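You operate a simulated robot arm through the tools that you are given. There is no shell and no other tool. Be economical: measure what you need, move in short steps, check, and stop when the job is done.

You run a simulated robot arm. Do the job below in one go: nothing can be reset, and whatever is moved stays where it is left.

JOB
Set the yellow pan to 20 mm and the stroke to long.
Fine: turn its lock knob to free first and back to lock at that height.

Only the result counts: the job must be done as asked and must still hold three seconds after the hand-in. Knocking over, shifting, dropping, spilling or breaking anything else fails it.

ROBOT AND FRAMES
A 7-joint arm with a two-finger parallel gripper, fixed in place. Base frame: the origin is at the foot of the arm, x ahead of it, y to its left, z up. Units: mm, degrees, N and s.
Its first joint turns from -166.0 to 166.0 degrees. Payload 3.91 kg.
The TCP is the grasp point between the finger pads, 30 mm short of the fingertips. In the tool frame z runs along the fingers and y along their closing line. The gripper opens to 110 mm. The fingers are 20 mm wide and 10 mm thick; the gripper's body (48 by 112 mm) begins 55 mm behind the TCP.
Orientation is that of the tool frame in the base frame, as [roll, pitch, yaw] about the fixed x, y, z axes, in that order (R = Rz(yaw) Ry(pitch) Rx(roll)). With the fingers straight down and closing along the base's y, the tool's x points along the base's -x, its y along +y and its z along -z.

CONTROLS
- The arm moves only by the tool drive_tool. Its argument "plan" is a list that holds one entry, the list of rows, each a list of 7 numbers: the shift along the base's x, y, z in units of 300 mm (1.0 is 300 mm), then the turn, a rotation vector about the base's x, y, z in units of 90 degrees (1.0 is 90 degrees), then the opening in per cent of the stroke, from 0 (shut) to 100 (fully open). In form: [[[tx, ty, tz, rx, ry, rz, gripper], ...]]. A call has 1 to 20 rows; each row is the pose to reach, as a shift and turn from the pose commanded when the call began. A call with a number of a shift or a turn outside -1 to 1 is refused whole. Rows are played at 5 a second. More than 50 mm and 8.6 degrees between two rows, or a gripper value outside its range, and nothing of the call is played. Where a pose cannot be reached the arm comes as near as it can. A force on the tool above 40 N (or 10 N above the force at the start of the call, whichever is more), or a blocked arm, ends the call early, and 0.2 s more pass. Each finger travels about 153 mm/s and halts on what it meets, pressing with about 41 N; the grip force reading is that of the motor and also rises with nothing between the fingers. The clock runs only during rows and for 0.2 s after the last one: add rows that repeat a pose to give the fingers time. The reply holds the time, the measured pose of the TCP, the force on the tool along the base axes, the opening and the grip force, in the units named above and with some noise.
- Cameras (640 x 400 px; columns grow to the right, rows downward): "scene" is fixed at [49.9, -500.8, 1660.1]; the picture's right is [0.40, -0.91, 0.00], its down [-0.54, -0.24, -0.81] and it looks along [0.74, 0.33, -0.59] (base axes); focal length 286 px, centre (320, 200). "wrist" rides on the gripper at [77, 7, -114] in the tool frame; the picture's right is [-0.09, 1.00, 0.00], its down [-0.80, -0.07, -0.59] and it looks along [-0.59, -0.05, 0.80] (tool axes); focal length 270 px, centre (320, 200). There is no depth. A picture from a camera that has moved, and an enlarged one, comes with that camera's place and axes in the base frame and with its lens.
- capture(camera): a new picture of that camera. The clock stands still meanwhile.
- slide_trunk(by): slides the trunk up (or, below 0, down) by that many mm; the arm rides with it, the base frame stays. It gives what a move gives, with no picture.
- zoom(camera, box): a new picture of the part [left, top, right, bottom] of that camera's present view, enlarged. The clock stands still meanwhile.
- hand_in(): hands the job in; it is judged then, once.

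Work in short steps. Places have to be worked out from the pictures, the camera data and where the tool is seen: move nearer, look again, correct. Check each grasp and each placing, and mend what went wrong. You have 120 turns and 64 pictures in all, those below and enlarged ones among them. Open the gripper and draw the arm clear of the work before you hand the job in, unless the task says otherwise; then end with one line.

The tools are called by a JSON object that holds its "method" and its "body". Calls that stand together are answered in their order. drive_tool: Moves the arm, as the interface text tells. Its arguments: {"type":"object","properties":{"plan":{"type":"array","items":{"type":"array","items":{"type":"array","items":{"type":"number"}}}}},"required":["plan"]} The other tools are called the same way: slide_trunk (by) slides the trunk up or down; capture (camera) takes a picture; zoom (camera, box) takes an enlarged picture of a part of a camera's view; hand_in () hands the job in.

At the start:

```text
time_s: 0.0
tcp_pos: [334.0, -213.1, 1422.1]
orientation: [-180.0, 0.0, 180.0]
wrist_force: [-0.1, -0.6, 0.1]
gripper_width: 109.9
finger_force: 0.1
trunk travel left (down, up): [-575.0, 35.0]
```

scene: 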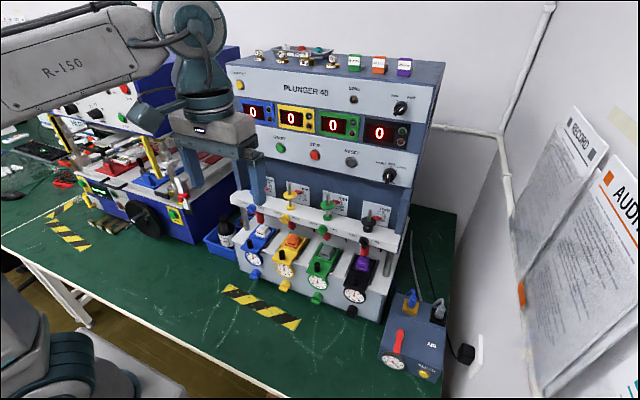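
wrist: 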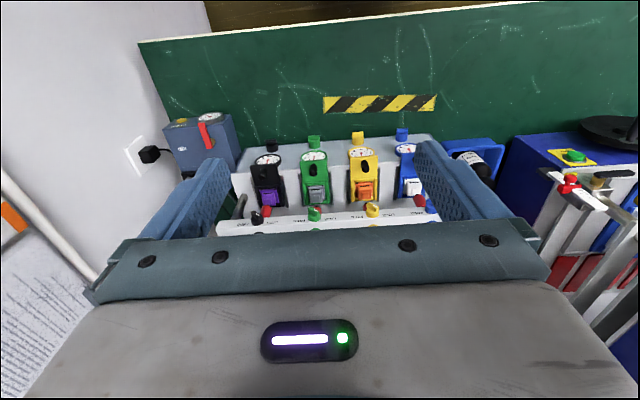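

I start by enlarging the machine in the scene view to identify the yellow pan, its gauge, lock knob and stroke control.

{"method": "zoom", "body": {"camera": "scene", "box": [220, 170, 420, 320]}}

{"method": "zoom", "body": {"camera": "scene", "box": [225, 40, 445, 190]}}

```text
2.67 times, centred on (320, 245) of scene
camera zoom: at [49.9, -500.8, 1660.1], right [0.4, -0.91, 0.0], down [-0.54, -0.24, -0.81], along [0.74, 0.33, -0.59], focal length 764 px, centre (320, 80)
```

zoom: 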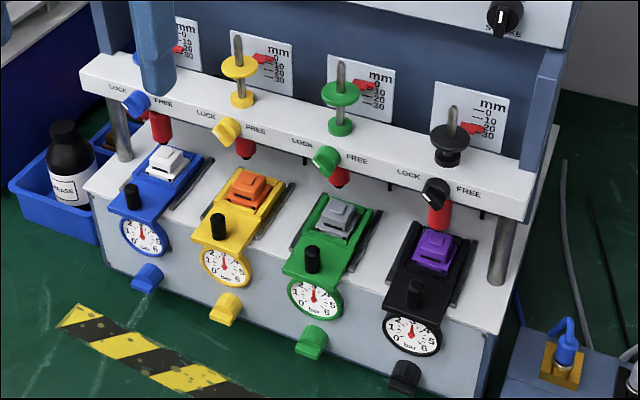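

```text
2.67 times, centred on (335, 115) of scene
camera zoom: at [49.9, -500.8, 1660.1], right [0.4, -0.91, 0.0], down [-0.54, -0.24, -0.81], along [0.74, 0.33, -0.59], focal length 764 px, centre (280, 427)
```

zoom: 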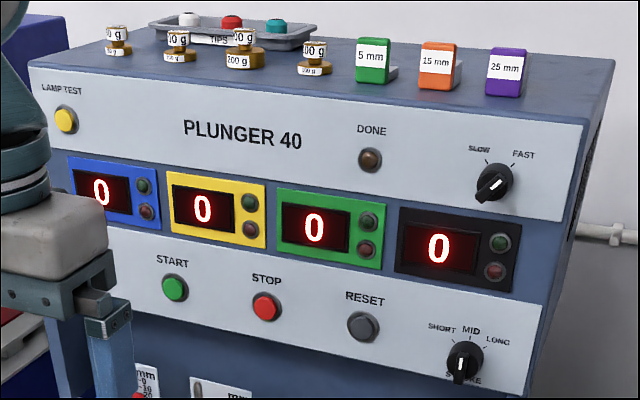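

The yellow station has a disc on a rod with a red pointer on a 0–30 mm scale, plus a LOCK/FREE knob on the white beam at about (636, -122, 1077). The stroke selector is on the upper panel at right. I tilt the tool forward in steps to see the panels with the wrist camera.

{"method": "drive_tool", "body": {"plan": [[[0, 0, 0, 0, -0.09, 0, 100], [0, 0, 0, 0, -0.18, 0, 100], [0, 0, 0, 0, -0.27, 0, 100], [0, 0, 0, 0, -0.36, 0, 100], [0, 0, 0, 0, -0.44, 0, 100]]]}}

{"method": "capture", "body": {"camera": "wrist"}}

{"method": "capture", "body": {"camera": "scene"}}

```text
time_s: 1.2
tcp_pos: [333.2, -213.4, 1422.7]
orientation: [179.9, 39.8, -180.0]
wrist_force: [-0.8, -1.0, -0.2]
gripper_width: 109.6
finger_force: 0.0
trunk travel left (down, up): [-575.0, 35.0]
```

```text
59 pictures are left
camera wrist: at [201.3, -205.5, 1460.8], right [0.07, 1.0, 0.06], down [0.24, -0.07, 0.97], along [0.97, -0.05, -0.24], focal length 270 px, centre (320, 200)
```

wrist: 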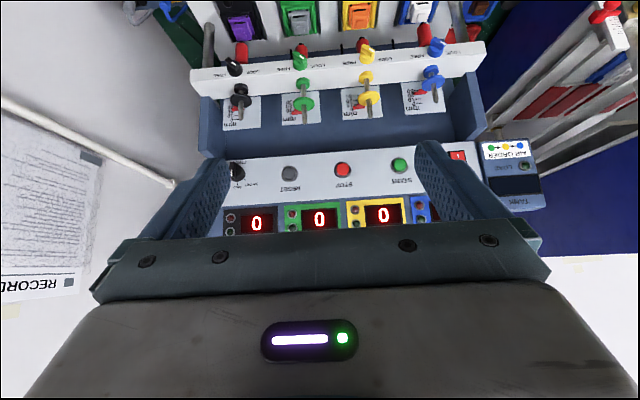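

```text
58 pictures are left
```

scene: 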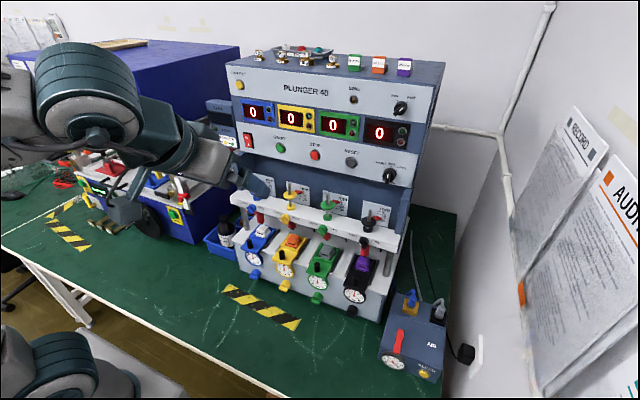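

Triangulation: stroke knob ≈ (715, -400, 1266), lock knob ≈ (632, -125, 1082), yellow disc ≈ (669, -122, 1151). I enlarge the wrist view on both for details.

{"method": "zoom", "body": {"camera": "wrist", "box": [320, 20, 420, 120]}}

{"method": "zoom", "body": {"camera": "wrist", "box": [205, 145, 285, 205]}}

{"method": "zoom", "body": {"camera": "scene", "box": [360, 145, 420, 195]}}

{"method": "zoom", "body": {"camera": "scene", "box": [260, 165, 330, 250]}}

```text
4.00 times, centred on (370, 70) of wrist
camera zoom: at [201.3, -205.5, 1460.8], right [0.07, 1.0, 0.06], down [0.24, -0.07, 0.97], along [0.97, -0.05, -0.24], focal length 1081 px, centre (120, 720)
```

zoom: 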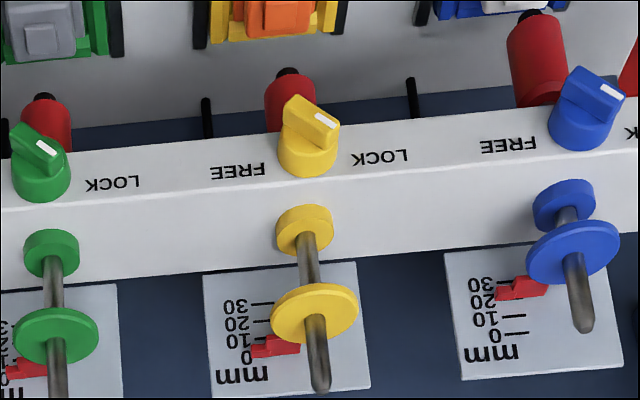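

```text
6.67 times, centred on (245, 175) of wrist
camera zoom: at [201.3, -205.5, 1460.8], right [0.07, 1.0, 0.06], down [0.24, -0.07, 0.97], along [0.97, -0.05, -0.24], focal length 1802 px, centre (820, 367)
```

zoom: 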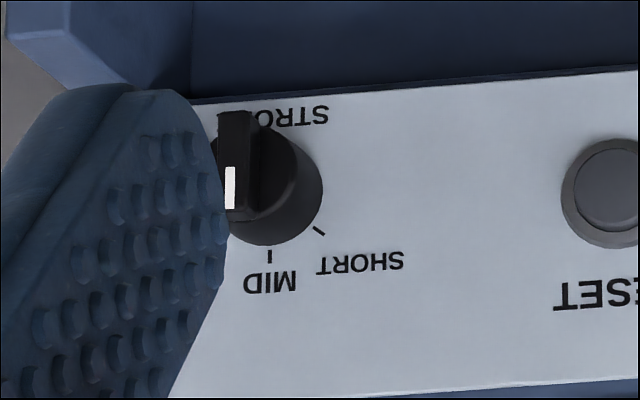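

```text
8.00 times, centred on (390, 170) of scene
camera zoom: at [49.9, -500.8, 1660.1], right [0.4, -0.91, 0.0], down [-0.54, -0.24, -0.81], along [0.74, 0.33, -0.59], focal length 2292 px, centre (-240, 440)
```

zoom: 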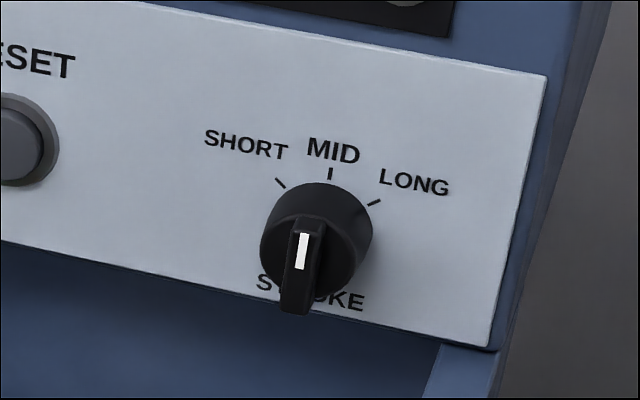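

```text
4.71 times, centred on (295, 208) of scene
camera zoom: at [49.9, -500.8, 1660.1], right [0.4, -0.91, 0.0], down [-0.54, -0.24, -0.81], along [0.74, 0.33, -0.59], focal length 1348 px, centre (438, 165)
```

zoom: 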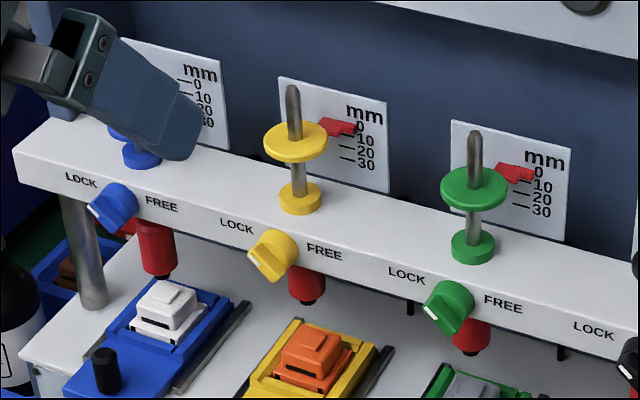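

The stroke knob points to MID and the yellow lock knob points to LOCK (upper left); both knobs have axes along x, facing the robot. I turn the tool to horizontal (fingers along +x) while advancing to x≈453 in free space.

{"method": "drive_tool", "body": {"plan": [[[0.06, 0, 0, 0, -0.08, 0, 100], [0.12, 0, 0, 0, -0.16, 0, 100], [0.18, 0, 0, 0, -0.24, 0, 100], [0.24, 0, 0, 0, -0.32, 0, 100], [0.3, 0, 0, 0, -0.4, 0, 100], [0.36, 0, 0, 0, -0.48, 0, 100], [0.4, 0, 0, 0, -0.558, 0, 100], [0.4, 0, 0, 0, -0.558, 0, 100]]]}}

{"method": "capture", "body": {"camera": "scene"}}

{"method": "capture", "body": {"camera": "wrist"}}

```text
time_s: 3.0
tcp_pos: [453.5, -213.3, 1421.9]
orientation: [-163.1, 89.8, -163.1]
wrist_force: [-0.4, -0.2, 0.5]
gripper_width: 110.2
finger_force: 0.0
trunk travel left (down, up): [-575.0, 35.0]
```

```text
53 pictures are left
```

scene: 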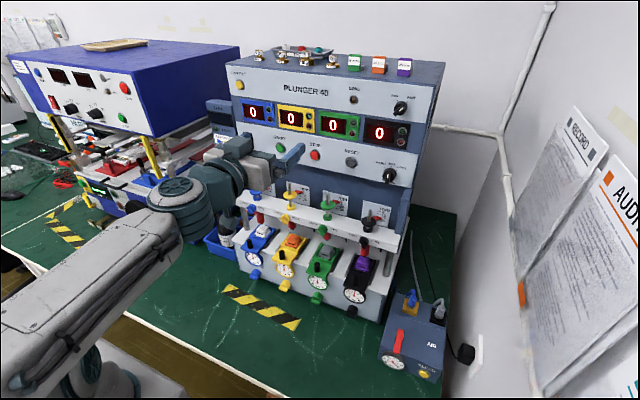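

```text
52 pictures are left
camera wrist: at [339.5, -205.3, 1345.2], right [0.0, 1.0, 0.09], down [-0.59, -0.07, 0.8], along [0.81, -0.05, 0.59], focal length 270 px, centre (320, 200)
```

wrist: 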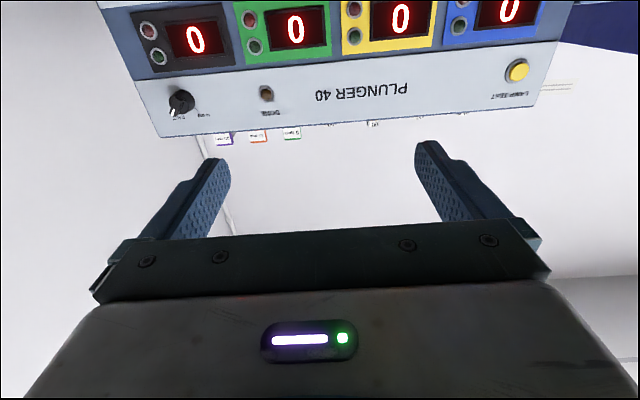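

Horizontal orientation reached cleanly. I slide the trunk down so the tool is level with the stroke knob (z≈1266).

{"method": "slide_trunk", "body": {"by": -156}}

{"method": "drive_tool", "body": {"plan": [[[0.05, -0.13, 0, 0, 0, 0, 80], [0.1, -0.26, 0, 0, 0, 0, 60], [0.15, -0.39, 0, 0, 0, 0, 60], [0.2, -0.52, 0, 0, 0, 0, 60], [0.25, -0.623, 0, 0, 0, 0, 60], [0.3, -0.623, 0, 0, 0, 0, 60], [0.4, -0.623, 0, 0, 0, 0, 60], [0.4, -0.623, 0, 0, 0, 0, 60]]]}}

{"method": "capture", "body": {"camera": "wrist"}}

{"method": "capture", "body": {"camera": "scene"}}

```text
time_s: 4.8
tcp_pos: [455.3, -214.2, 1266.4]
orientation: [-174.5, 89.8, -174.5]
wrist_force: [-0.6, -0.4, -0.6]
gripper_width: 110.3
finger_force: 0.0
trunk travel left (down, up): [-419.0, 191.0]
```

```text
time_s: 6.6
tcp_pos: [573.7, -401.0, 1265.8]
orientation: [-178.8, 89.8, -178.9]
wrist_force: [0.0, 0.0, -0.5]
gripper_width: 66.0
finger_force: 0.1
trunk travel left (down, up): [-419.0, 191.0]
```

```text
51 pictures are left
camera wrist: at [459.4, -392.3, 1189.6], right [0.0, 1.0, 0.09], down [-0.59, -0.07, 0.8], along [0.81, -0.05, 0.59], focal length 270 px, centre (320, 200)
```

wrist: 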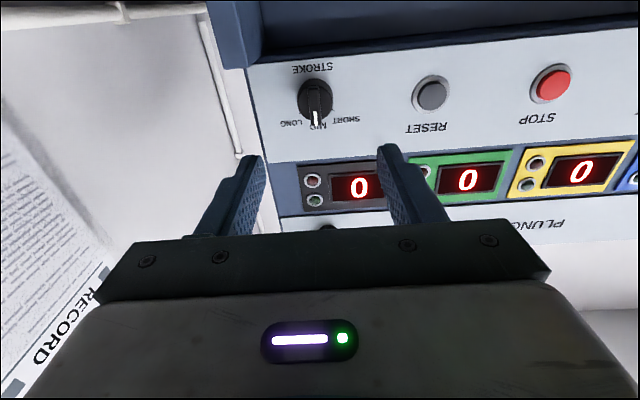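

```text
50 pictures are left
```

scene: 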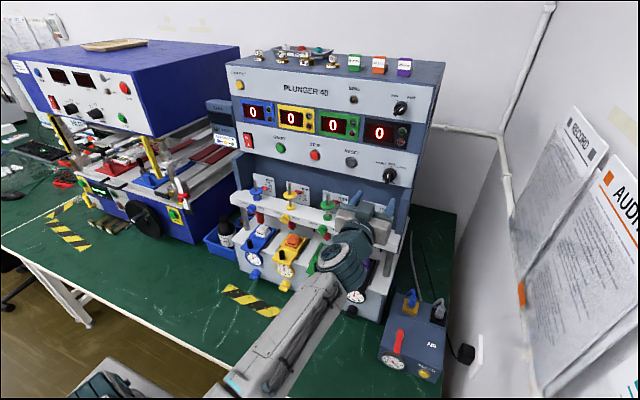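

Knob appears straight ahead, consistent with (715, -402, 1264). I enlarge to refine centre, tick angles and bar shape.

{"method": "zoom", "body": {"camera": "wrist", "box": [270, 55, 366, 135]}}

{"method": "zoom", "body": {"camera": "scene", "box": [335, 155, 425, 225]}}

```text
5.00 times, centred on (318, 95) of wrist
camera zoom: at [459.4, -392.3, 1189.6], right [0.0, 1.0, 0.09], down [-0.59, -0.07, 0.8], along [0.81, -0.05, 0.59], focal length 1351 px, centre (330, 725)
```

zoom: 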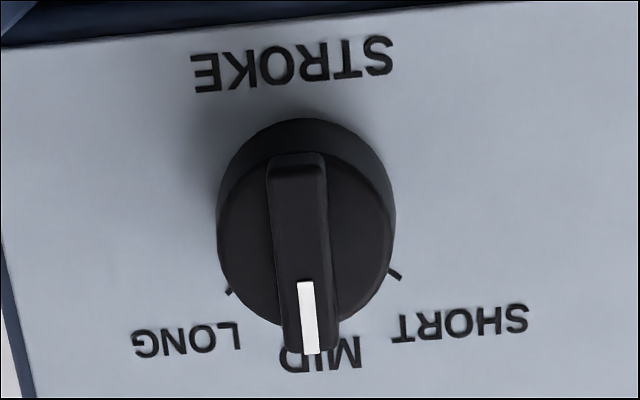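

```text
5.71 times, centred on (380, 190) of scene
camera zoom: at [49.9, -500.8, 1660.1], right [0.4, -0.91, 0.0], down [-0.54, -0.24, -0.81], along [0.74, 0.33, -0.59], focal length 1637 px, centre (-23, 257)
```

zoom: 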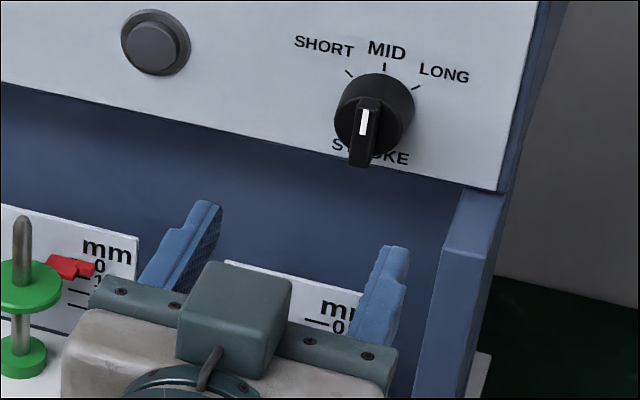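

Refined: bar front face at x≈699, centre (y -403, z 1262), bar ~10 mm wide, vertical. I advance so the fingertips overlap the bar by ~7 mm and look before gripping.

{"method": "drive_tool", "body": {"plan": [[[0.1, -0.005, -0.008, 0, 0, 0, 40], [0.2, -0.005, -0.01, 0, 0, 0, 40], [0.27, -0.005, -0.01, 0, 0, 0, 40], [0.31, -0.005, -0.01, 0, 0, 0, 40], [0.34, -0.005, -0.01, 0, 0, 0, 40], [0.34, -0.005, -0.01, 0, 0, 0, 40]]]}}

{"method": "capture", "body": {"camera": "wrist"}}

{"method": "zoom", "body": {"camera": "scene", "box": [335, 145, 425, 215]}}

```text
time_s: 8.0
tcp_pos: [676.2, -401.7, 1263.3]
orientation: [-171.7, 89.8, -171.7]
wrist_force: [-0.9, 0.1, -0.2]
gripper_width: 44.3
finger_force: 0.0
trunk travel left (down, up): [-419.0, 191.0]
```

```text
47 pictures are left
camera wrist: at [561.8, -393.9, 1186.8], right [0.0, 1.0, 0.09], down [-0.59, -0.07, 0.8], along [0.81, -0.05, 0.59], focal length 270 px, centre (320, 200)
```

wrist: 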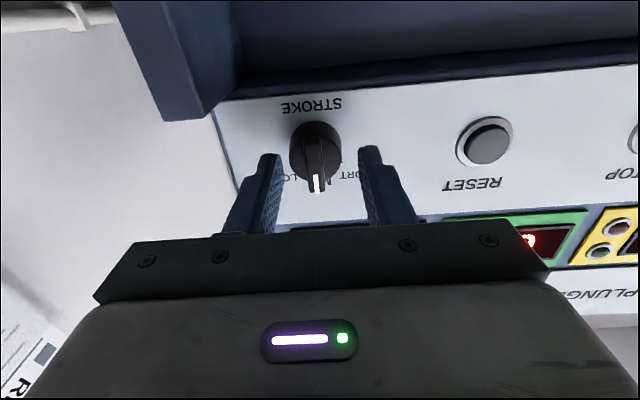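

```text
5.71 times, centred on (380, 180) of scene
camera zoom: at [49.9, -500.8, 1660.1], right [0.4, -0.91, 0.0], down [-0.54, -0.24, -0.81], along [0.74, 0.33, -0.59], focal length 1637 px, centre (-23, 314)
```

zoom: 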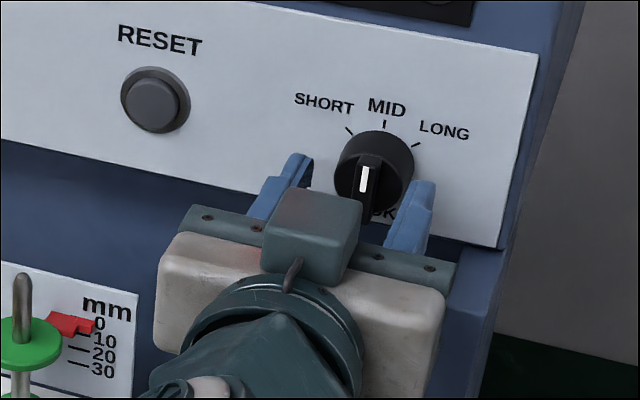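

The bar is centred between the fingers. I close on it.

{"method": "drive_tool", "body": {"plan": [[[0.003, 0, 0, 0, 0, 0, 20], [0.003, 0, 0, 0, 0, 0, 0], [0.003, 0, 0, 0, 0, 0, 0], [0.003, 0, 0, 0, 0, 0, 0]]]}}

{"method": "zoom", "body": {"camera": "wrist", "box": [240, 100, 400, 220]}}

```text
time_s: 9.0
tcp_pos: [676.7, -405.5, 1262.9]
orientation: [155.7, 89.8, 155.5]
wrist_force: [-1.0, -10.6, 3.1]
gripper_width: 31.5
finger_force: 44.9
trunk travel left (down, up): [-419.0, 191.0]
```

```text
3.33 times, centred on (320, 160) of wrist
camera zoom: at [561.7, -396.3, 1186.6], right [0.0, 1.0, 0.09], down [-0.59, -0.07, 0.8], along [0.81, -0.06, 0.59], focal length 901 px, centre (320, 333)
```

zoom: 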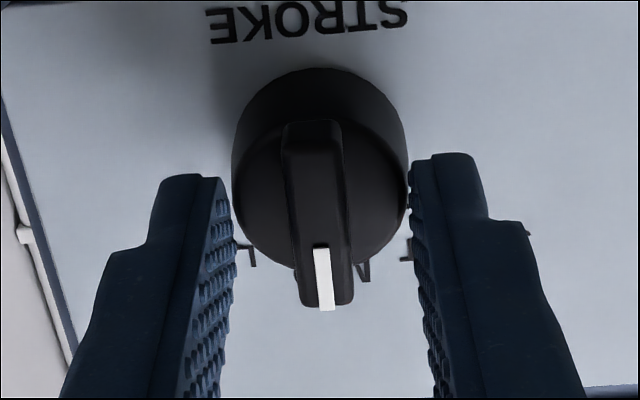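

The opening of 31.5 mm means I caught the round base, not the bar. I open, back off ~5 mm and close again.

{"method": "drive_tool", "body": {"plan": [[[0.0, 0, 0, 0, 0, 0, 38], [-0.01, 0, 0, 0, 0, 0, 38], [-0.02, 0.003, 0, 0, 0, 0, 38], [-0.02, 0.003, 0, 0, 0, 0, 0], [-0.02, 0.003, 0, 0, 0, 0, 0], [-0.02, 0.003, 0, 0, 0, 0, 0]]]}}

{"method": "zoom", "body": {"camera": "wrist", "box": [240, 100, 400, 220]}}

```text
time_s: 10.4
tcp_pos: [670.2, -404.6, 1262.6]
orientation: [153.6, 89.7, 153.4]
wrist_force: [1.6, -12.8, 4.9]
gripper_width: 9.9
finger_force: 45.3
trunk travel left (down, up): [-419.0, 191.0]
```

```text
3.33 times, centred on (320, 160) of wrist
camera zoom: at [555.9, -396.1, 1185.9], right [0.0, 1.0, 0.09], down [-0.59, -0.07, 0.8], along [0.81, -0.06, 0.59], focal length 901 px, centre (320, 333)
```

zoom: 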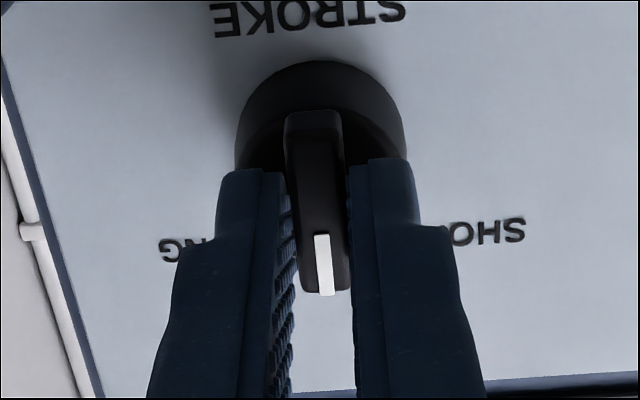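

The bar is gripped (9.9 mm). I turn it clockwise (about +x) by 50° towards LONG, also relaxing the sideways offset.

{"method": "drive_tool", "body": {"plan": [[[0, -0.008, 0, 0.07, 0, 0, 0], [0, -0.008, 0, 0.14, 0, 0, 0], [0, -0.008, 0, 0.21, 0, 0, 0], [0, -0.008, 0, 0.28, 0, 0, 0], [0, -0.008, 0, 0.35, 0, 0, 0], [0, -0.008, 0, 0.42, 0, 0, 0], [0, -0.008, 0, 0.49, 0, 0, 0], [0, -0.008, 0, 0.556, 0, 0, 0], [0, -0.008, 0, 0.556, 0, 0, 0]]]}}

{"method": "zoom", "body": {"camera": "wrist", "box": [240, 80, 400, 220]}}

{"method": "zoom", "body": {"camera": "scene", "box": [360, 145, 420, 195]}}

```text
time_s: 12.4
tcp_pos: [670.2, -405.1, 1262.7]
orientation: [90.2, 40.0, 90.3]
wrist_force: [-7.9, -5.0, -2.6]
gripper_width: 9.8
finger_force: 44.4
trunk travel left (down, up): [-419.0, 191.0]
```

```text
2.86 times, centred on (320, 150) of wrist
camera zoom: at [555.7, -340.4, 1218.8], right [0.0, 0.57, 0.82], down [-0.59, -0.66, 0.46], along [0.81, -0.49, 0.34], focal length 772 px, centre (320, 343)
```

zoom: 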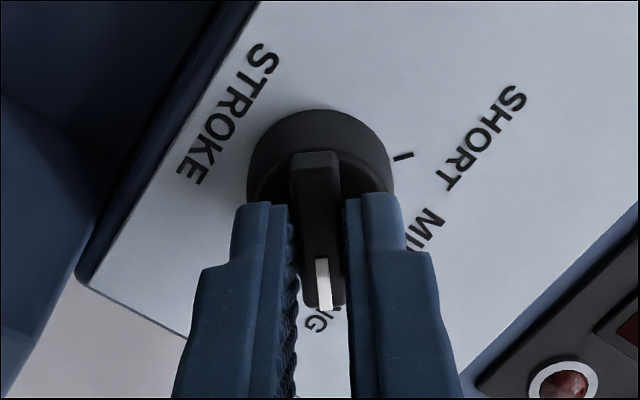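

```text
8.00 times, centred on (390, 170) of scene
camera zoom: at [49.9, -500.8, 1660.1], right [0.4, -0.91, 0.0], down [-0.54, -0.24, -0.81], along [0.74, 0.33, -0.59], focal length 2292 px, centre (-240, 440)
```

zoom: 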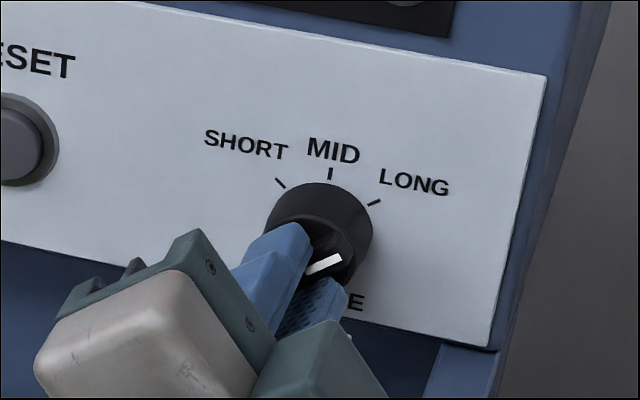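

The pointer now looks parallel to the LONG tick. I release, back straight off and check.

{"method": "drive_tool", "body": {"plan": [[[0, 0, 0, 0, 0, 0, 20], [0, 0, 0, 0, 0, 0, 30], [-0.1, 0, 0, 0, 0, 0, 30], [-0.2, 0, 0, 0, 0, 0, 30], [-0.35, 0, 0, 0, 0, 0, 30], [-0.35, 0, 0, 0, 0, 0, 30]]]}}

{"method": "capture", "body": {"camera": "wrist"}}

{"method": "zoom", "body": {"camera": "scene", "box": [360, 145, 420, 195]}}

```text
time_s: 13.8
tcp_pos: [565.4, -404.0, 1263.4]
orientation: [90.1, 40.0, 90.3]
wrist_force: [0.2, -0.5, -0.2]
gripper_width: 33.2
finger_force: 0.1
trunk travel left (down, up): [-419.0, 191.0]
```

```text
41 pictures are left
camera wrist: at [451.0, -339.5, 1219.3], right [0.0, 0.57, 0.82], down [-0.59, -0.66, 0.46], along [0.81, -0.48, 0.34], focal length 270 px, centre (320, 200)
```

wrist: 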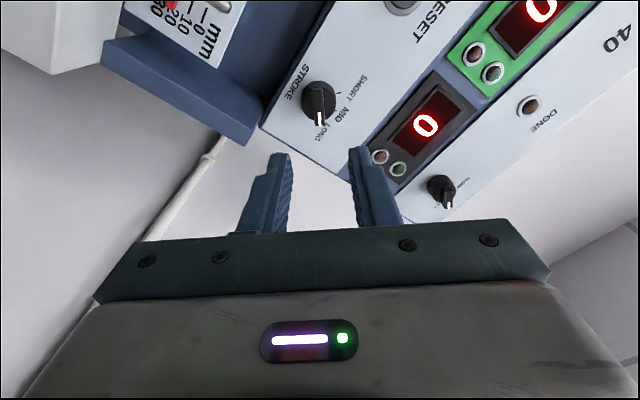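

```text
8.00 times, centred on (390, 170) of scene
camera zoom: at [49.9, -500.8, 1660.1], right [0.4, -0.91, 0.0], down [-0.54, -0.24, -0.81], along [0.74, 0.33, -0.59], focal length 2292 px, centre (-240, 440)
```

zoom: 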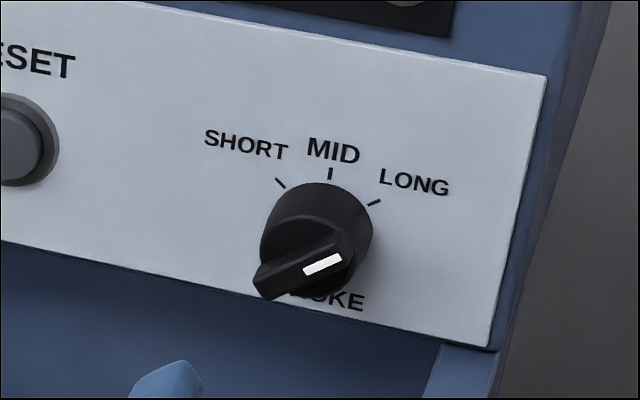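

Stroke is on LONG. Now I roll back to neutral and move in front of the yellow station at x≈480, then lower the trunk by 100 mm to survey.

{"method": "drive_tool", "body": {"plan": [[[-0.035, 0.117, 0, -0.07, 0, 0, 40], [-0.07, 0.234, 0, -0.14, 0, 0, 40], [-0.106, 0.351, 0, -0.21, 0, 0, 40], [-0.141, 0.468, 0, -0.28, 0, 0, 40], [-0.177, 0.585, 0, -0.35, 0, 0, 40], [-0.212, 0.702, 0, -0.42, 0, 0, 40], [-0.248, 0.82, 0, -0.49, 0, 0, 40], [-0.283, 0.933, 0, -0.556, 0, 0, 40], [-0.283, 0.933, 0, -0.556, 0, 0, 40]]]}}

{"method": "slide_trunk", "body": {"by": -100}}

{"method": "capture", "body": {"camera": "wrist"}}

{"method": "capture", "body": {"camera": "scene"}}

```text
time_s: 15.8
tcp_pos: [481.4, -124.2, 1262.8]
orientation: [-158.5, 89.7, -158.5]
wrist_force: [-0.6, 1.3, 0.4]
gripper_width: 43.8
finger_force: 0.0
trunk travel left (down, up): [-419.0, 191.0]
```

```text
time_s: 17.1
tcp_pos: [481.7, -123.9, 1162.9]
orientation: [-175.3, 89.7, -175.4]
wrist_force: [-0.3, -0.2, 0.4]
gripper_width: 44.1
finger_force: 0.1
trunk travel left (down, up): [-319.0, 291.0]
```

```text
39 pictures are left
camera wrist: at [367.0, -116.2, 1086.2], right [0.0, 1.0, 0.09], down [-0.59, -0.07, 0.8], along [0.81, -0.05, 0.59], focal length 270 px, centre (320, 200)
```

wrist: 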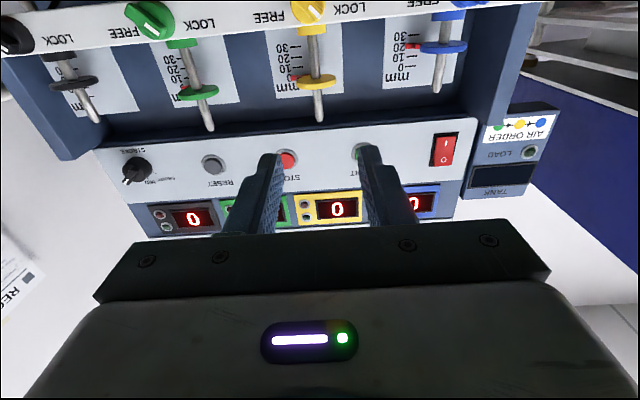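

```text
38 pictures are left
```

scene: 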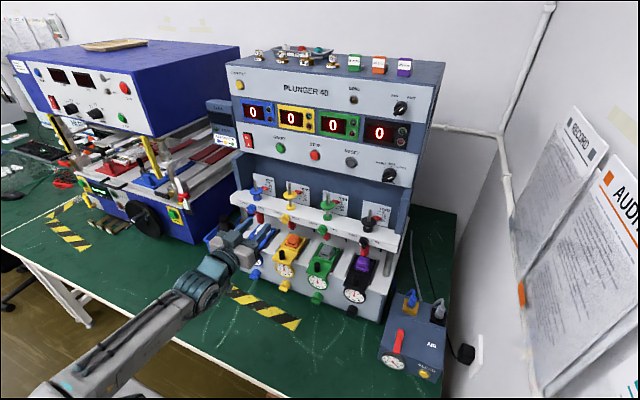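

The slide handles top out near z≈975, so the gripper body at z≈1082 clears them. I enlarge the knob from both cameras to refine its position.

{"method": "zoom", "body": {"camera": "wrist", "box": [250, 0, 394, 120]}}

{"method": "zoom", "body": {"camera": "scene", "box": [265, 175, 325, 230]}}

```text
3.33 times, centred on (322, 60) of wrist
camera zoom: at [367.0, -116.2, 1086.2], right [0.0, 1.0, 0.09], down [-0.59, -0.07, 0.8], along [0.81, -0.05, 0.59], focal length 901 px, centre (313, 667)
```

zoom: 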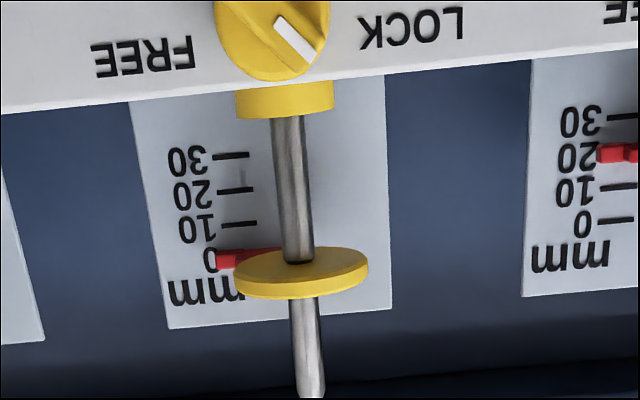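

```text
7.27 times, centred on (295, 202) of scene
camera zoom: at [49.9, -500.8, 1660.1], right [0.4, -0.91, 0.0], down [-0.54, -0.24, -0.81], along [0.74, 0.33, -0.59], focal length 2083 px, centre (502, 182)
```

zoom: 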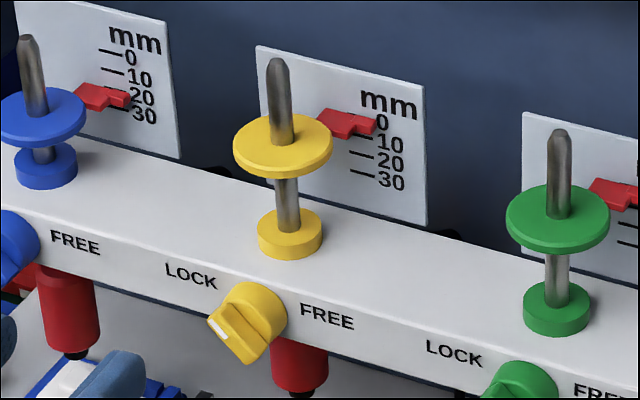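

Bar front at x≈617, knob centre ≈ (y -125, z 1086), tilted ~42° to the LOCK side. The pointer reads ~0 mm. I roll the tool by -42° and lower the trunk to z≈1086.

{"method": "drive_tool", "body": {"plan": [[[0, 0, 0, -0.08, 0, 0, 40], [0, -0.005, 0, -0.16, 0, 0, 40], [0, -0.005, 0, -0.24, 0, 0, 40], [0, -0.005, 0, -0.32, 0, 0, 40], [0, -0.005, 0, -0.4, 0, 0, 40], [0, -0.005, 0, -0.467, 0, 0, 40], [0, -0.005, 0, -0.467, 0, 0, 40]]]}}

{"method": "slide_trunk", "body": {"by": -77}}

{"method": "drive_tool", "body": {"plan": [[[0.1, 0, 0, 0, 0, 0, 40], [0.2, 0, 0, 0, 0, 0, 40], [0.25, 0, 0, 0, 0, 0, 40], [0.25, 0, 0, 0, 0, 0, 40]]]}}

{"method": "capture", "body": {"camera": "wrist"}}

{"method": "capture", "body": {"camera": "scene"}}

```text
time_s: 18.7
tcp_pos: [482.2, -125.6, 1163.2]
orientation: [-90.2, 48.0, -90.3]
wrist_force: [0.0, 0.3, 0.7]
gripper_width: 44.0
finger_force: 0.0
trunk travel left (down, up): [-319.0, 291.0]
```

```text
time_s: 19.9
tcp_pos: [487.7, -121.6, 1078.9]
orientation: [-91.8, 47.5, -91.4]
wrist_force: [-0.6, 0.5, 0.1]
gripper_width: 44.1
finger_force: 0.1
trunk travel left (down, up): [-242.0, 368.0]
```

```text
time_s: 20.9
tcp_pos: [556.2, -126.5, 1085.8]
orientation: [-90.2, 48.0, -90.3]
wrist_force: [-0.8, 0.1, 0.9]
gripper_width: 44.2
finger_force: 0.0
trunk travel left (down, up): [-242.0, 368.0]
```

```text
35 pictures are left
camera wrist: at [441.6, -171.0, 1024.5], right [0.0, 0.8, -0.6], down [-0.59, 0.49, 0.64], along [0.81, 0.36, 0.47], focal length 270 px, centre (320, 200)
```

wrist: 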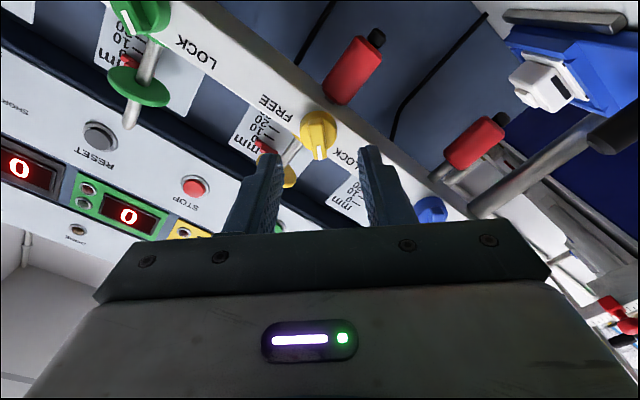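

```text
34 pictures are left
```

scene: 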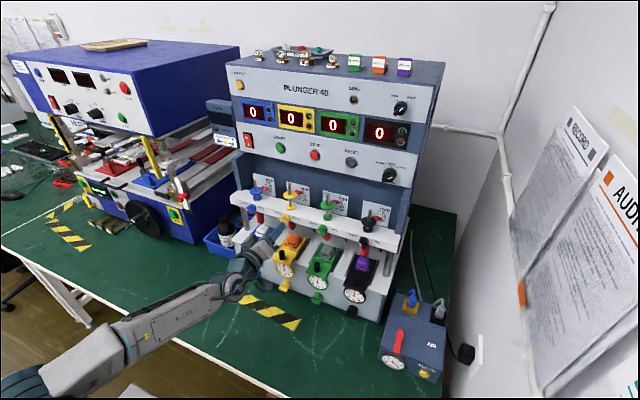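

The knob lies on the tool axis line. I advance to tip x≈610 and check bar alignment.

{"method": "drive_tool", "body": {"plan": [[[0.04, 0, 0, 0, 0, 0, 40], [0.08, 0, 0, 0, 0, 0, 40], [0.08, 0, 0, 0, 0, 0, 40]]]}}

{"method": "zoom", "body": {"camera": "wrist", "box": [240, 80, 400, 220]}}

```text
time_s: 21.7
tcp_pos: [580.3, -125.2, 1086.0]
orientation: [-90.1, 47.9, -90.4]
wrist_force: [0.2, -0.6, 0.4]
gripper_width: 43.8
finger_force: 0.2
trunk travel left (down, up): [-242.0, 368.0]
```

```text
2.86 times, centred on (320, 150) of wrist
camera zoom: at [465.9, -170.6, 1024.5], right [0.0, 0.8, -0.6], down [-0.59, 0.49, 0.64], along [0.81, 0.36, 0.47], focal length 772 px, centre (320, 343)
```

zoom: 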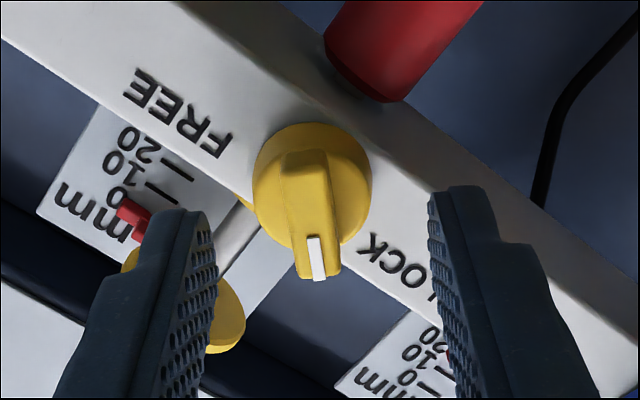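

Aligned, with a ~1.5 mm lateral offset. I correct it, advance to TCP x≈589.5 and close.

{"method": "drive_tool", "body": {"plan": [[[0.015, -0.004, 0.003, 0, 0, 0, 40], [0.031, -0.004, 0.003, 0, 0, 0, 40], [0.031, -0.004, 0.003, 0, 0, 0, 20], [0.031, -0.004, 0.003, 0, 0, 0, 0], [0.031, -0.004, 0.003, 0, 0, 0, 0], [0.031, -0.004, 0.003, 0, 0, 0, 0]]]}}

{"method": "zoom", "body": {"camera": "wrist", "box": [240, 80, 400, 220]}}

```text
time_s: 23.1
tcp_pos: [590.3, -127.1, 1086.8]
orientation: [-90.2, 47.9, -90.3]
wrist_force: [0.2, -0.2, 0.4]
gripper_width: 9.5
finger_force: 45.2
trunk travel left (down, up): [-242.0, 368.0]
```

```text
2.86 times, centred on (320, 150) of wrist
camera zoom: at [475.0, -171.8, 1025.8], right [0.0, 0.8, -0.6], down [-0.59, 0.49, 0.64], along [0.81, 0.36, 0.47], focal length 772 px, centre (320, 343)
```

zoom: 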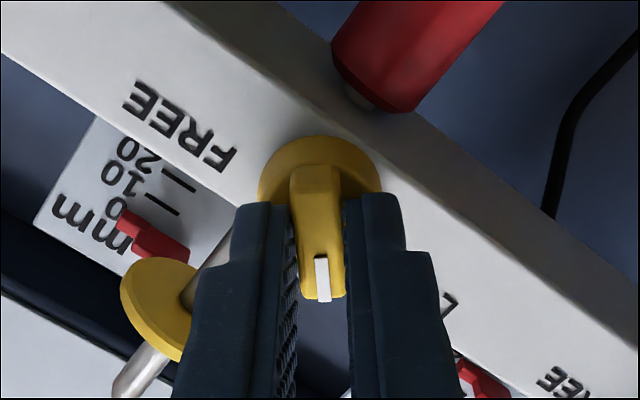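

Firm grip with no side load. I turn clockwise by 84° towards FREE.

{"method": "drive_tool", "body": {"plan": [[[0, 0, 0, 0.078, 0, 0, 0], [0, 0, 0, 0.156, 0, 0, 0], [0, 0, 0, 0.234, 0, 0, 0], [0, 0, 0, 0.312, 0, 0, 0], [0, 0, 0, 0.39, 0, 0, 0], [0, 0, 0, 0.468, 0, 0, 0], [0, 0, 0, 0.546, 0, 0, 0], [0, 0, 0, 0.624, 0, 0, 0], [0, 0, 0, 0.702, 0, 0, 0], [0, 0, 0, 0.78, 0, 0, 0], [0, 0, 0, 0.858, 0, 0, 0], [0, 0, 0, 0.933, 0, 0, 0], [0, 0, 0, 0.933, 0, 0, 0]]]}}

{"method": "zoom", "body": {"camera": "wrist", "box": [240, 80, 400, 220]}}

{"method": "zoom", "body": {"camera": "scene", "box": [255, 165, 335, 235]}}

```text
time_s: 25.9
tcp_pos: [590.6, -128.6, 1087.8]
orientation: [90.1, 48.0, 90.2]
wrist_force: [7.1, -4.9, 12.2]
gripper_width: 10.0
finger_force: 44.9
trunk travel left (down, up): [-242.0, 368.0]
```

```text
2.86 times, centred on (320, 150) of wrist
camera zoom: at [475.1, -70.2, 1034.8], right [0.0, 0.68, 0.73], down [-0.59, -0.59, 0.55], along [0.81, -0.43, 0.4], focal length 772 px, centre (320, 343)
```

zoom: 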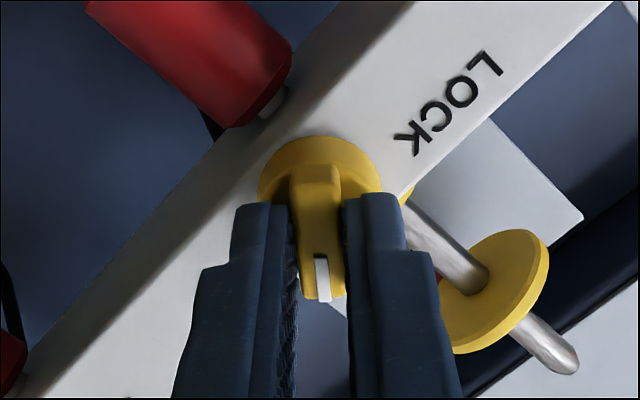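

```text
5.71 times, centred on (295, 200) of scene
camera zoom: at [49.9, -500.8, 1660.1], right [0.4, -0.91, 0.0], down [-0.54, -0.24, -0.81], along [0.74, 0.33, -0.59], focal length 1637 px, centre (463, 200)
```

zoom: 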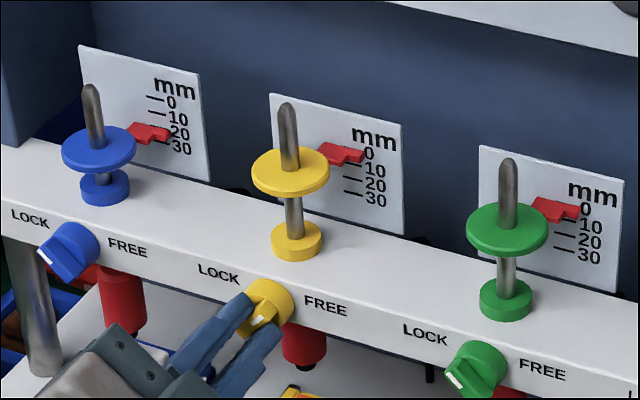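

Knob turned. I release, back off, and check where it rests and whether the pan moved.

{"method": "drive_tool", "body": {"plan": [[[0, 0, 0, 0, 0, 0, 20], [0, 0, 0, 0, 0, 0, 30], [-0.1, 0, 0, 0, 0, 0, 30], [-0.2, 0, 0, 0, 0, 0, 30], [-0.3, 0, 0, 0, 0, 0, 30], [-0.3, 0, 0, 0, 0, 0, 30]]]}}

{"method": "zoom", "body": {"camera": "scene", "box": [265, 175, 325, 230]}}

{"method": "capture", "body": {"camera": "wrist"}}

```text
time_s: 27.3
tcp_pos: [498.7, -127.7, 1086.5]
orientation: [90.2, 48.1, 90.5]
wrist_force: [0.1, -0.5, 0.4]
gripper_width: 32.9
finger_force: 0.1
trunk travel left (down, up): [-242.0, 368.0]
```

```text
7.27 times, centred on (295, 202) of scene
camera zoom: at [49.9, -500.8, 1660.1], right [0.4, -0.91, 0.0], down [-0.54, -0.24, -0.81], along [0.74, 0.33, -0.59], focal length 2083 px, centre (502, 182)
```

zoom: 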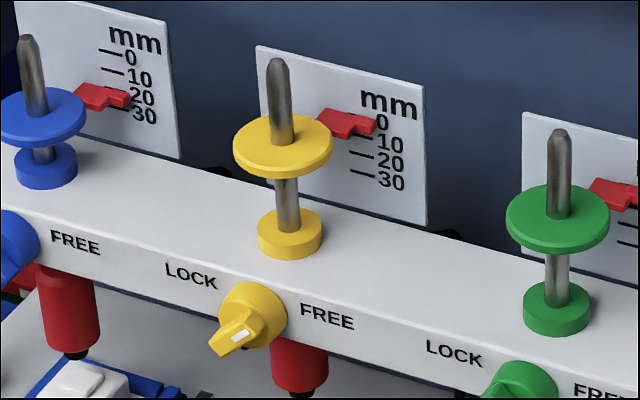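

```text
28 pictures are left
camera wrist: at [384.8, -69.2, 1034.1], right [0.0, 0.68, 0.73], down [-0.59, -0.59, 0.55], along [0.81, -0.43, 0.4], focal length 270 px, centre (320, 200)
```

wrist: 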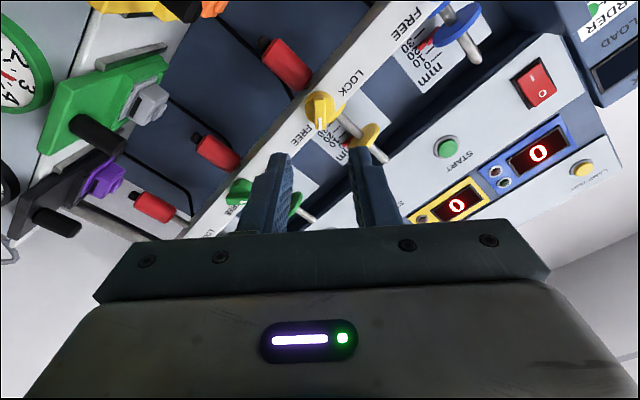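

The knob points to the FREE side and the pan stayed at 0. Rod is at about (672, -124), disc z≈1153, rod top ≈1193. I roll to neutral, rise to z≈1173 and advance part way to look.

{"method": "drive_tool", "body": {"plan": [[[0, 0.004, 0.05, -0.078, 0, 0, 30], [0, 0.008, 0.1, -0.156, 0, 0, 30], [0, 0.012, 0.15, -0.234, 0, 0, 30], [0, 0.012, 0.2, -0.312, 0, 0, 30], [0, 0.012, 0.25, -0.39, 0, 0, 30], [0, 0.012, 0.29, -0.467, 0, 0, 30], [0.12, 0.012, 0.29, -0.467, 0, 0, 30], [0.24, 0.012, 0.29, -0.467, 0, 0, 30], [0.36, 0.012, 0.29, -0.467, 0, 0, 30], [0.36, 0.012, 0.29, -0.467, 0, 0, 30]]]}}

{"method": "capture", "body": {"camera": "wrist"}}

{"method": "zoom", "body": {"camera": "scene", "box": [255, 165, 335, 235]}}

```text
time_s: 29.5
tcp_pos: [607.0, -122.6, 1175.2]
orientation: [-150.6, 89.7, -150.7]
wrist_force: [0.1, 1.0, -0.2]
gripper_width: 32.7
finger_force: 0.2
trunk travel left (down, up): [-242.0, 368.0]
```

```text
27 pictures are left
camera wrist: at [493.1, -115.0, 1098.3], right [0.0, 1.0, 0.09], down [-0.59, -0.07, 0.8], along [0.81, -0.05, 0.59], focal length 270 px, centre (320, 200)
```

wrist: 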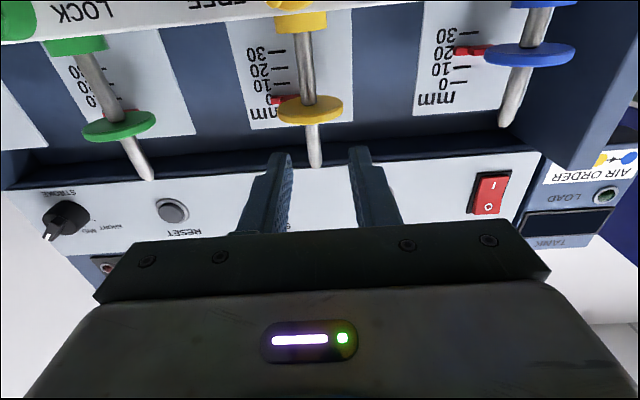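

```text
5.71 times, centred on (295, 200) of scene
camera zoom: at [49.9, -500.8, 1660.1], right [0.4, -0.91, 0.0], down [-0.54, -0.24, -0.81], along [0.74, 0.33, -0.59], focal length 1637 px, centre (463, 200)
```

zoom: 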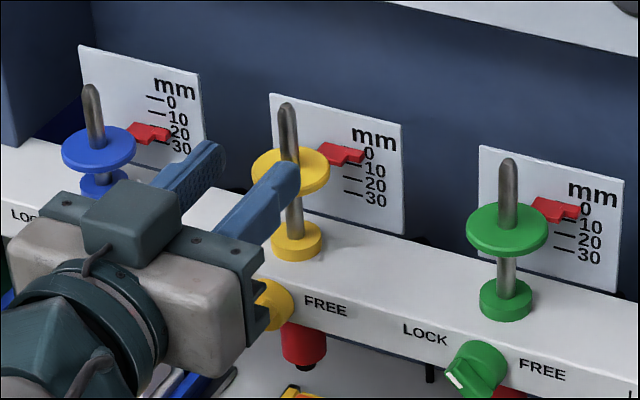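

The rod is at y≈-125 and the fingers are above the disc (z≈1154). I advance to TCP x≈653 and close gently on the rod.

{"method": "drive_tool", "body": {"plan": [[[0.05, -0.008, 0, 0, 0, 0, 30], [0.1, -0.008, 0, 0, 0, 0, 30], [0.153, -0.008, 0, 0, 0, 0, 30], [0.153, -0.008, 0, 0, 0, 0, 20], [0.153, -0.008, 0, 0, 0, 0, 5], [0.153, -0.008, 0, 0, 0, 0, 5], [0.153, -0.008, 0, 0, 0, 0, 5]]]}}

{"method": "capture", "body": {"camera": "wrist"}}

{"method": "zoom", "body": {"camera": "scene", "box": [265, 175, 325, 230]}}

```text
time_s: 31.1
tcp_pos: [653.7, -127.4, 1175.1]
orientation: [-178.1, 89.8, -178.2]
wrist_force: [-1.4, -3.5, -0.6]
gripper_width: 8.7
finger_force: 45.0
trunk travel left (down, up): [-242.0, 368.0]
```

```text
25 pictures are left
camera wrist: at [538.6, -119.1, 1097.9], right [0.0, 1.0, 0.09], down [-0.59, -0.07, 0.8], along [0.81, -0.05, 0.59], focal length 270 px, centre (320, 200)
```

wrist: 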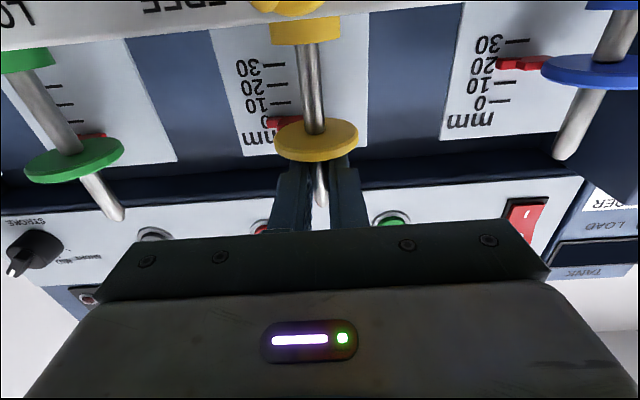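

```text
7.27 times, centred on (295, 202) of scene
camera zoom: at [49.9, -500.8, 1660.1], right [0.4, -0.91, 0.0], down [-0.54, -0.24, -0.81], along [0.74, 0.33, -0.59], focal length 2083 px, centre (502, 182)
```

zoom: 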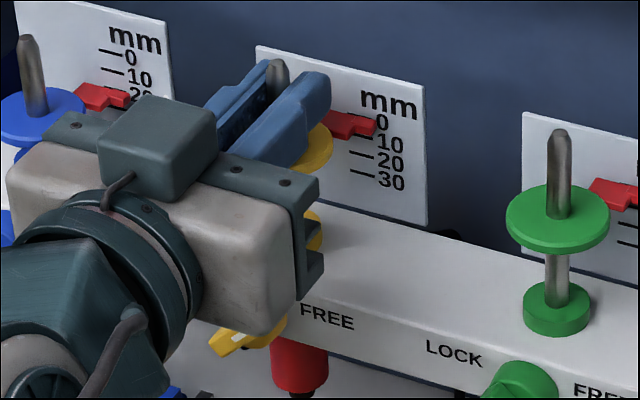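

Rod gripped (8.7 mm). I move down 10 mm slowly, watching the force.

{"method": "drive_tool", "body": {"plan": [[[0, 0, -0.008, 0, 0, 0, 5], [0, 0, -0.017, 0, 0, 0, 5], [0, 0, -0.025, 0, 0, 0, 5], [0, 0, -0.033, 0, 0, 0, 5], [0, 0, -0.033, 0, 0, 0, 5]]]}}

{"method": "zoom", "body": {"camera": "wrist", "box": [230, 20, 350, 180]}}

{"method": "zoom", "body": {"camera": "scene", "box": [295, 180, 335, 210]}}

```text
time_s: 32.3
tcp_pos: [652.9, -127.2, 1163.8]
orientation: [-168.1, 89.9, -168.1]
wrist_force: [-0.7, -6.1, -1.1]
gripper_width: 9.0
finger_force: 45.3
trunk travel left (down, up): [-242.0, 368.0]
```

```text
2.50 times, centred on (290, 100) of wrist
camera zoom: at [538.6, -119.2, 1087.0], right [0.0, 1.0, 0.09], down [-0.59, -0.07, 0.8], along [0.81, -0.05, 0.59], focal length 676 px, centre (395, 450)
```

zoom: 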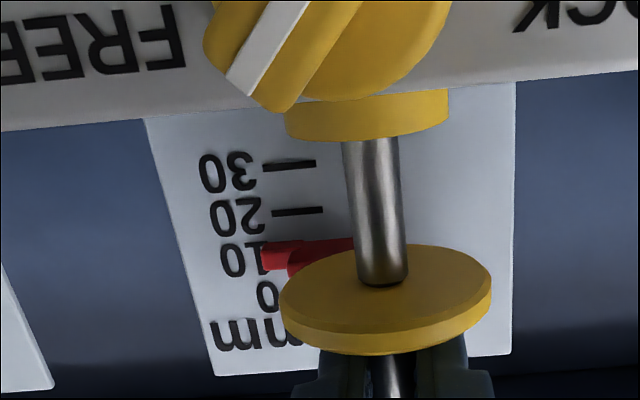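

```text
13.33 times, centred on (315, 195) of scene
camera zoom: at [49.9, -500.8, 1660.1], right [0.4, -0.91, 0.0], down [-0.54, -0.24, -0.81], along [0.74, 0.33, -0.59], focal length 3820 px, centre (387, 267)
```

zoom: 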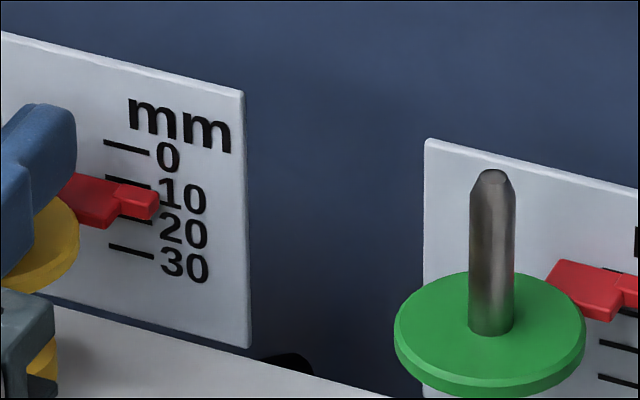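

The pan moves freely with ~1 N. I move another 8.5 mm down (about 20 mm total), release and back off to read the scale from pointer height.

{"method": "drive_tool", "body": {"plan": [[[0, 0, -0.01, 0, 0, 0, 5], [0, 0, -0.02, 0, 0, 0, 5], [0, 0, -0.028, 0, 0, 0, 5], [0, 0, -0.028, 0, 0, 0, 5]]]}}

{"method": "drive_tool", "body": {"plan": [[[0, 0, 0, 0, 0, 0, 15], [0, 0, 0, 0, 0, 0, 30], [-0.04, 0, 0, 0, 0, 0, 30], [-0.15, 0, 0, 0, 0, 0, 30], [-0.3, 0, 0, 0, 0, 0, 30], [-0.3, 0, 0, 0, 0, 0, 30]]]}}

{"method": "capture", "body": {"camera": "wrist"}}

{"method": "zoom", "body": {"camera": "scene", "box": [265, 175, 325, 230]}}

```text
time_s: 33.3
tcp_pos: [652.8, -127.0, 1155.6]
orientation: [-170.3, 89.8, -170.4]
wrist_force: [-4.7, -6.9, -0.3]
gripper_width: 9.0
finger_force: 45.6
trunk travel left (down, up): [-242.0, 368.0]
```

```text
time_s: 34.7
tcp_pos: [563.4, -125.0, 1155.3]
orientation: [-149.2, 89.7, -149.2]
wrist_force: [0.0, -0.4, 0.4]
gripper_width: 33.1
finger_force: 0.0
trunk travel left (down, up): [-242.0, 368.0]
```

```text
21 pictures are left
camera wrist: at [448.6, -116.7, 1078.9], right [0.0, 1.0, 0.09], down [-0.59, -0.07, 0.8], along [0.81, -0.05, 0.59], focal length 270 px, centre (320, 200)
```

wrist: 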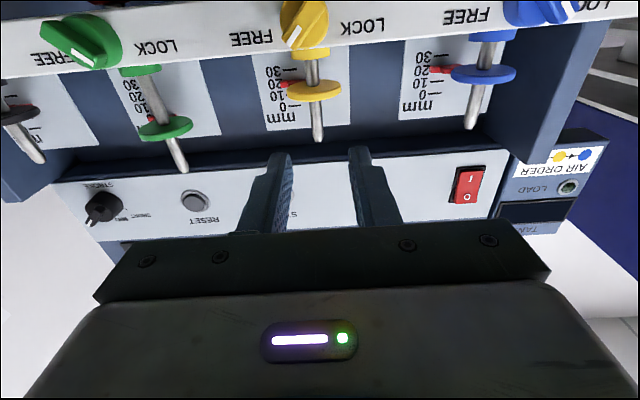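

```text
7.27 times, centred on (295, 202) of scene
camera zoom: at [49.9, -500.8, 1660.1], right [0.4, -0.91, 0.0], down [-0.54, -0.24, -0.81], along [0.74, 0.33, -0.59], focal length 2083 px, centre (502, 182)
```

zoom: 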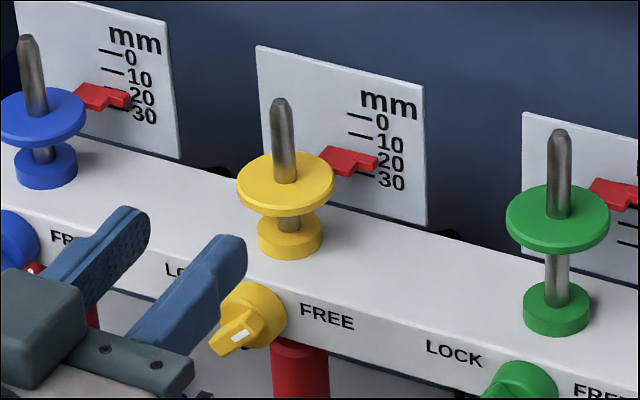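

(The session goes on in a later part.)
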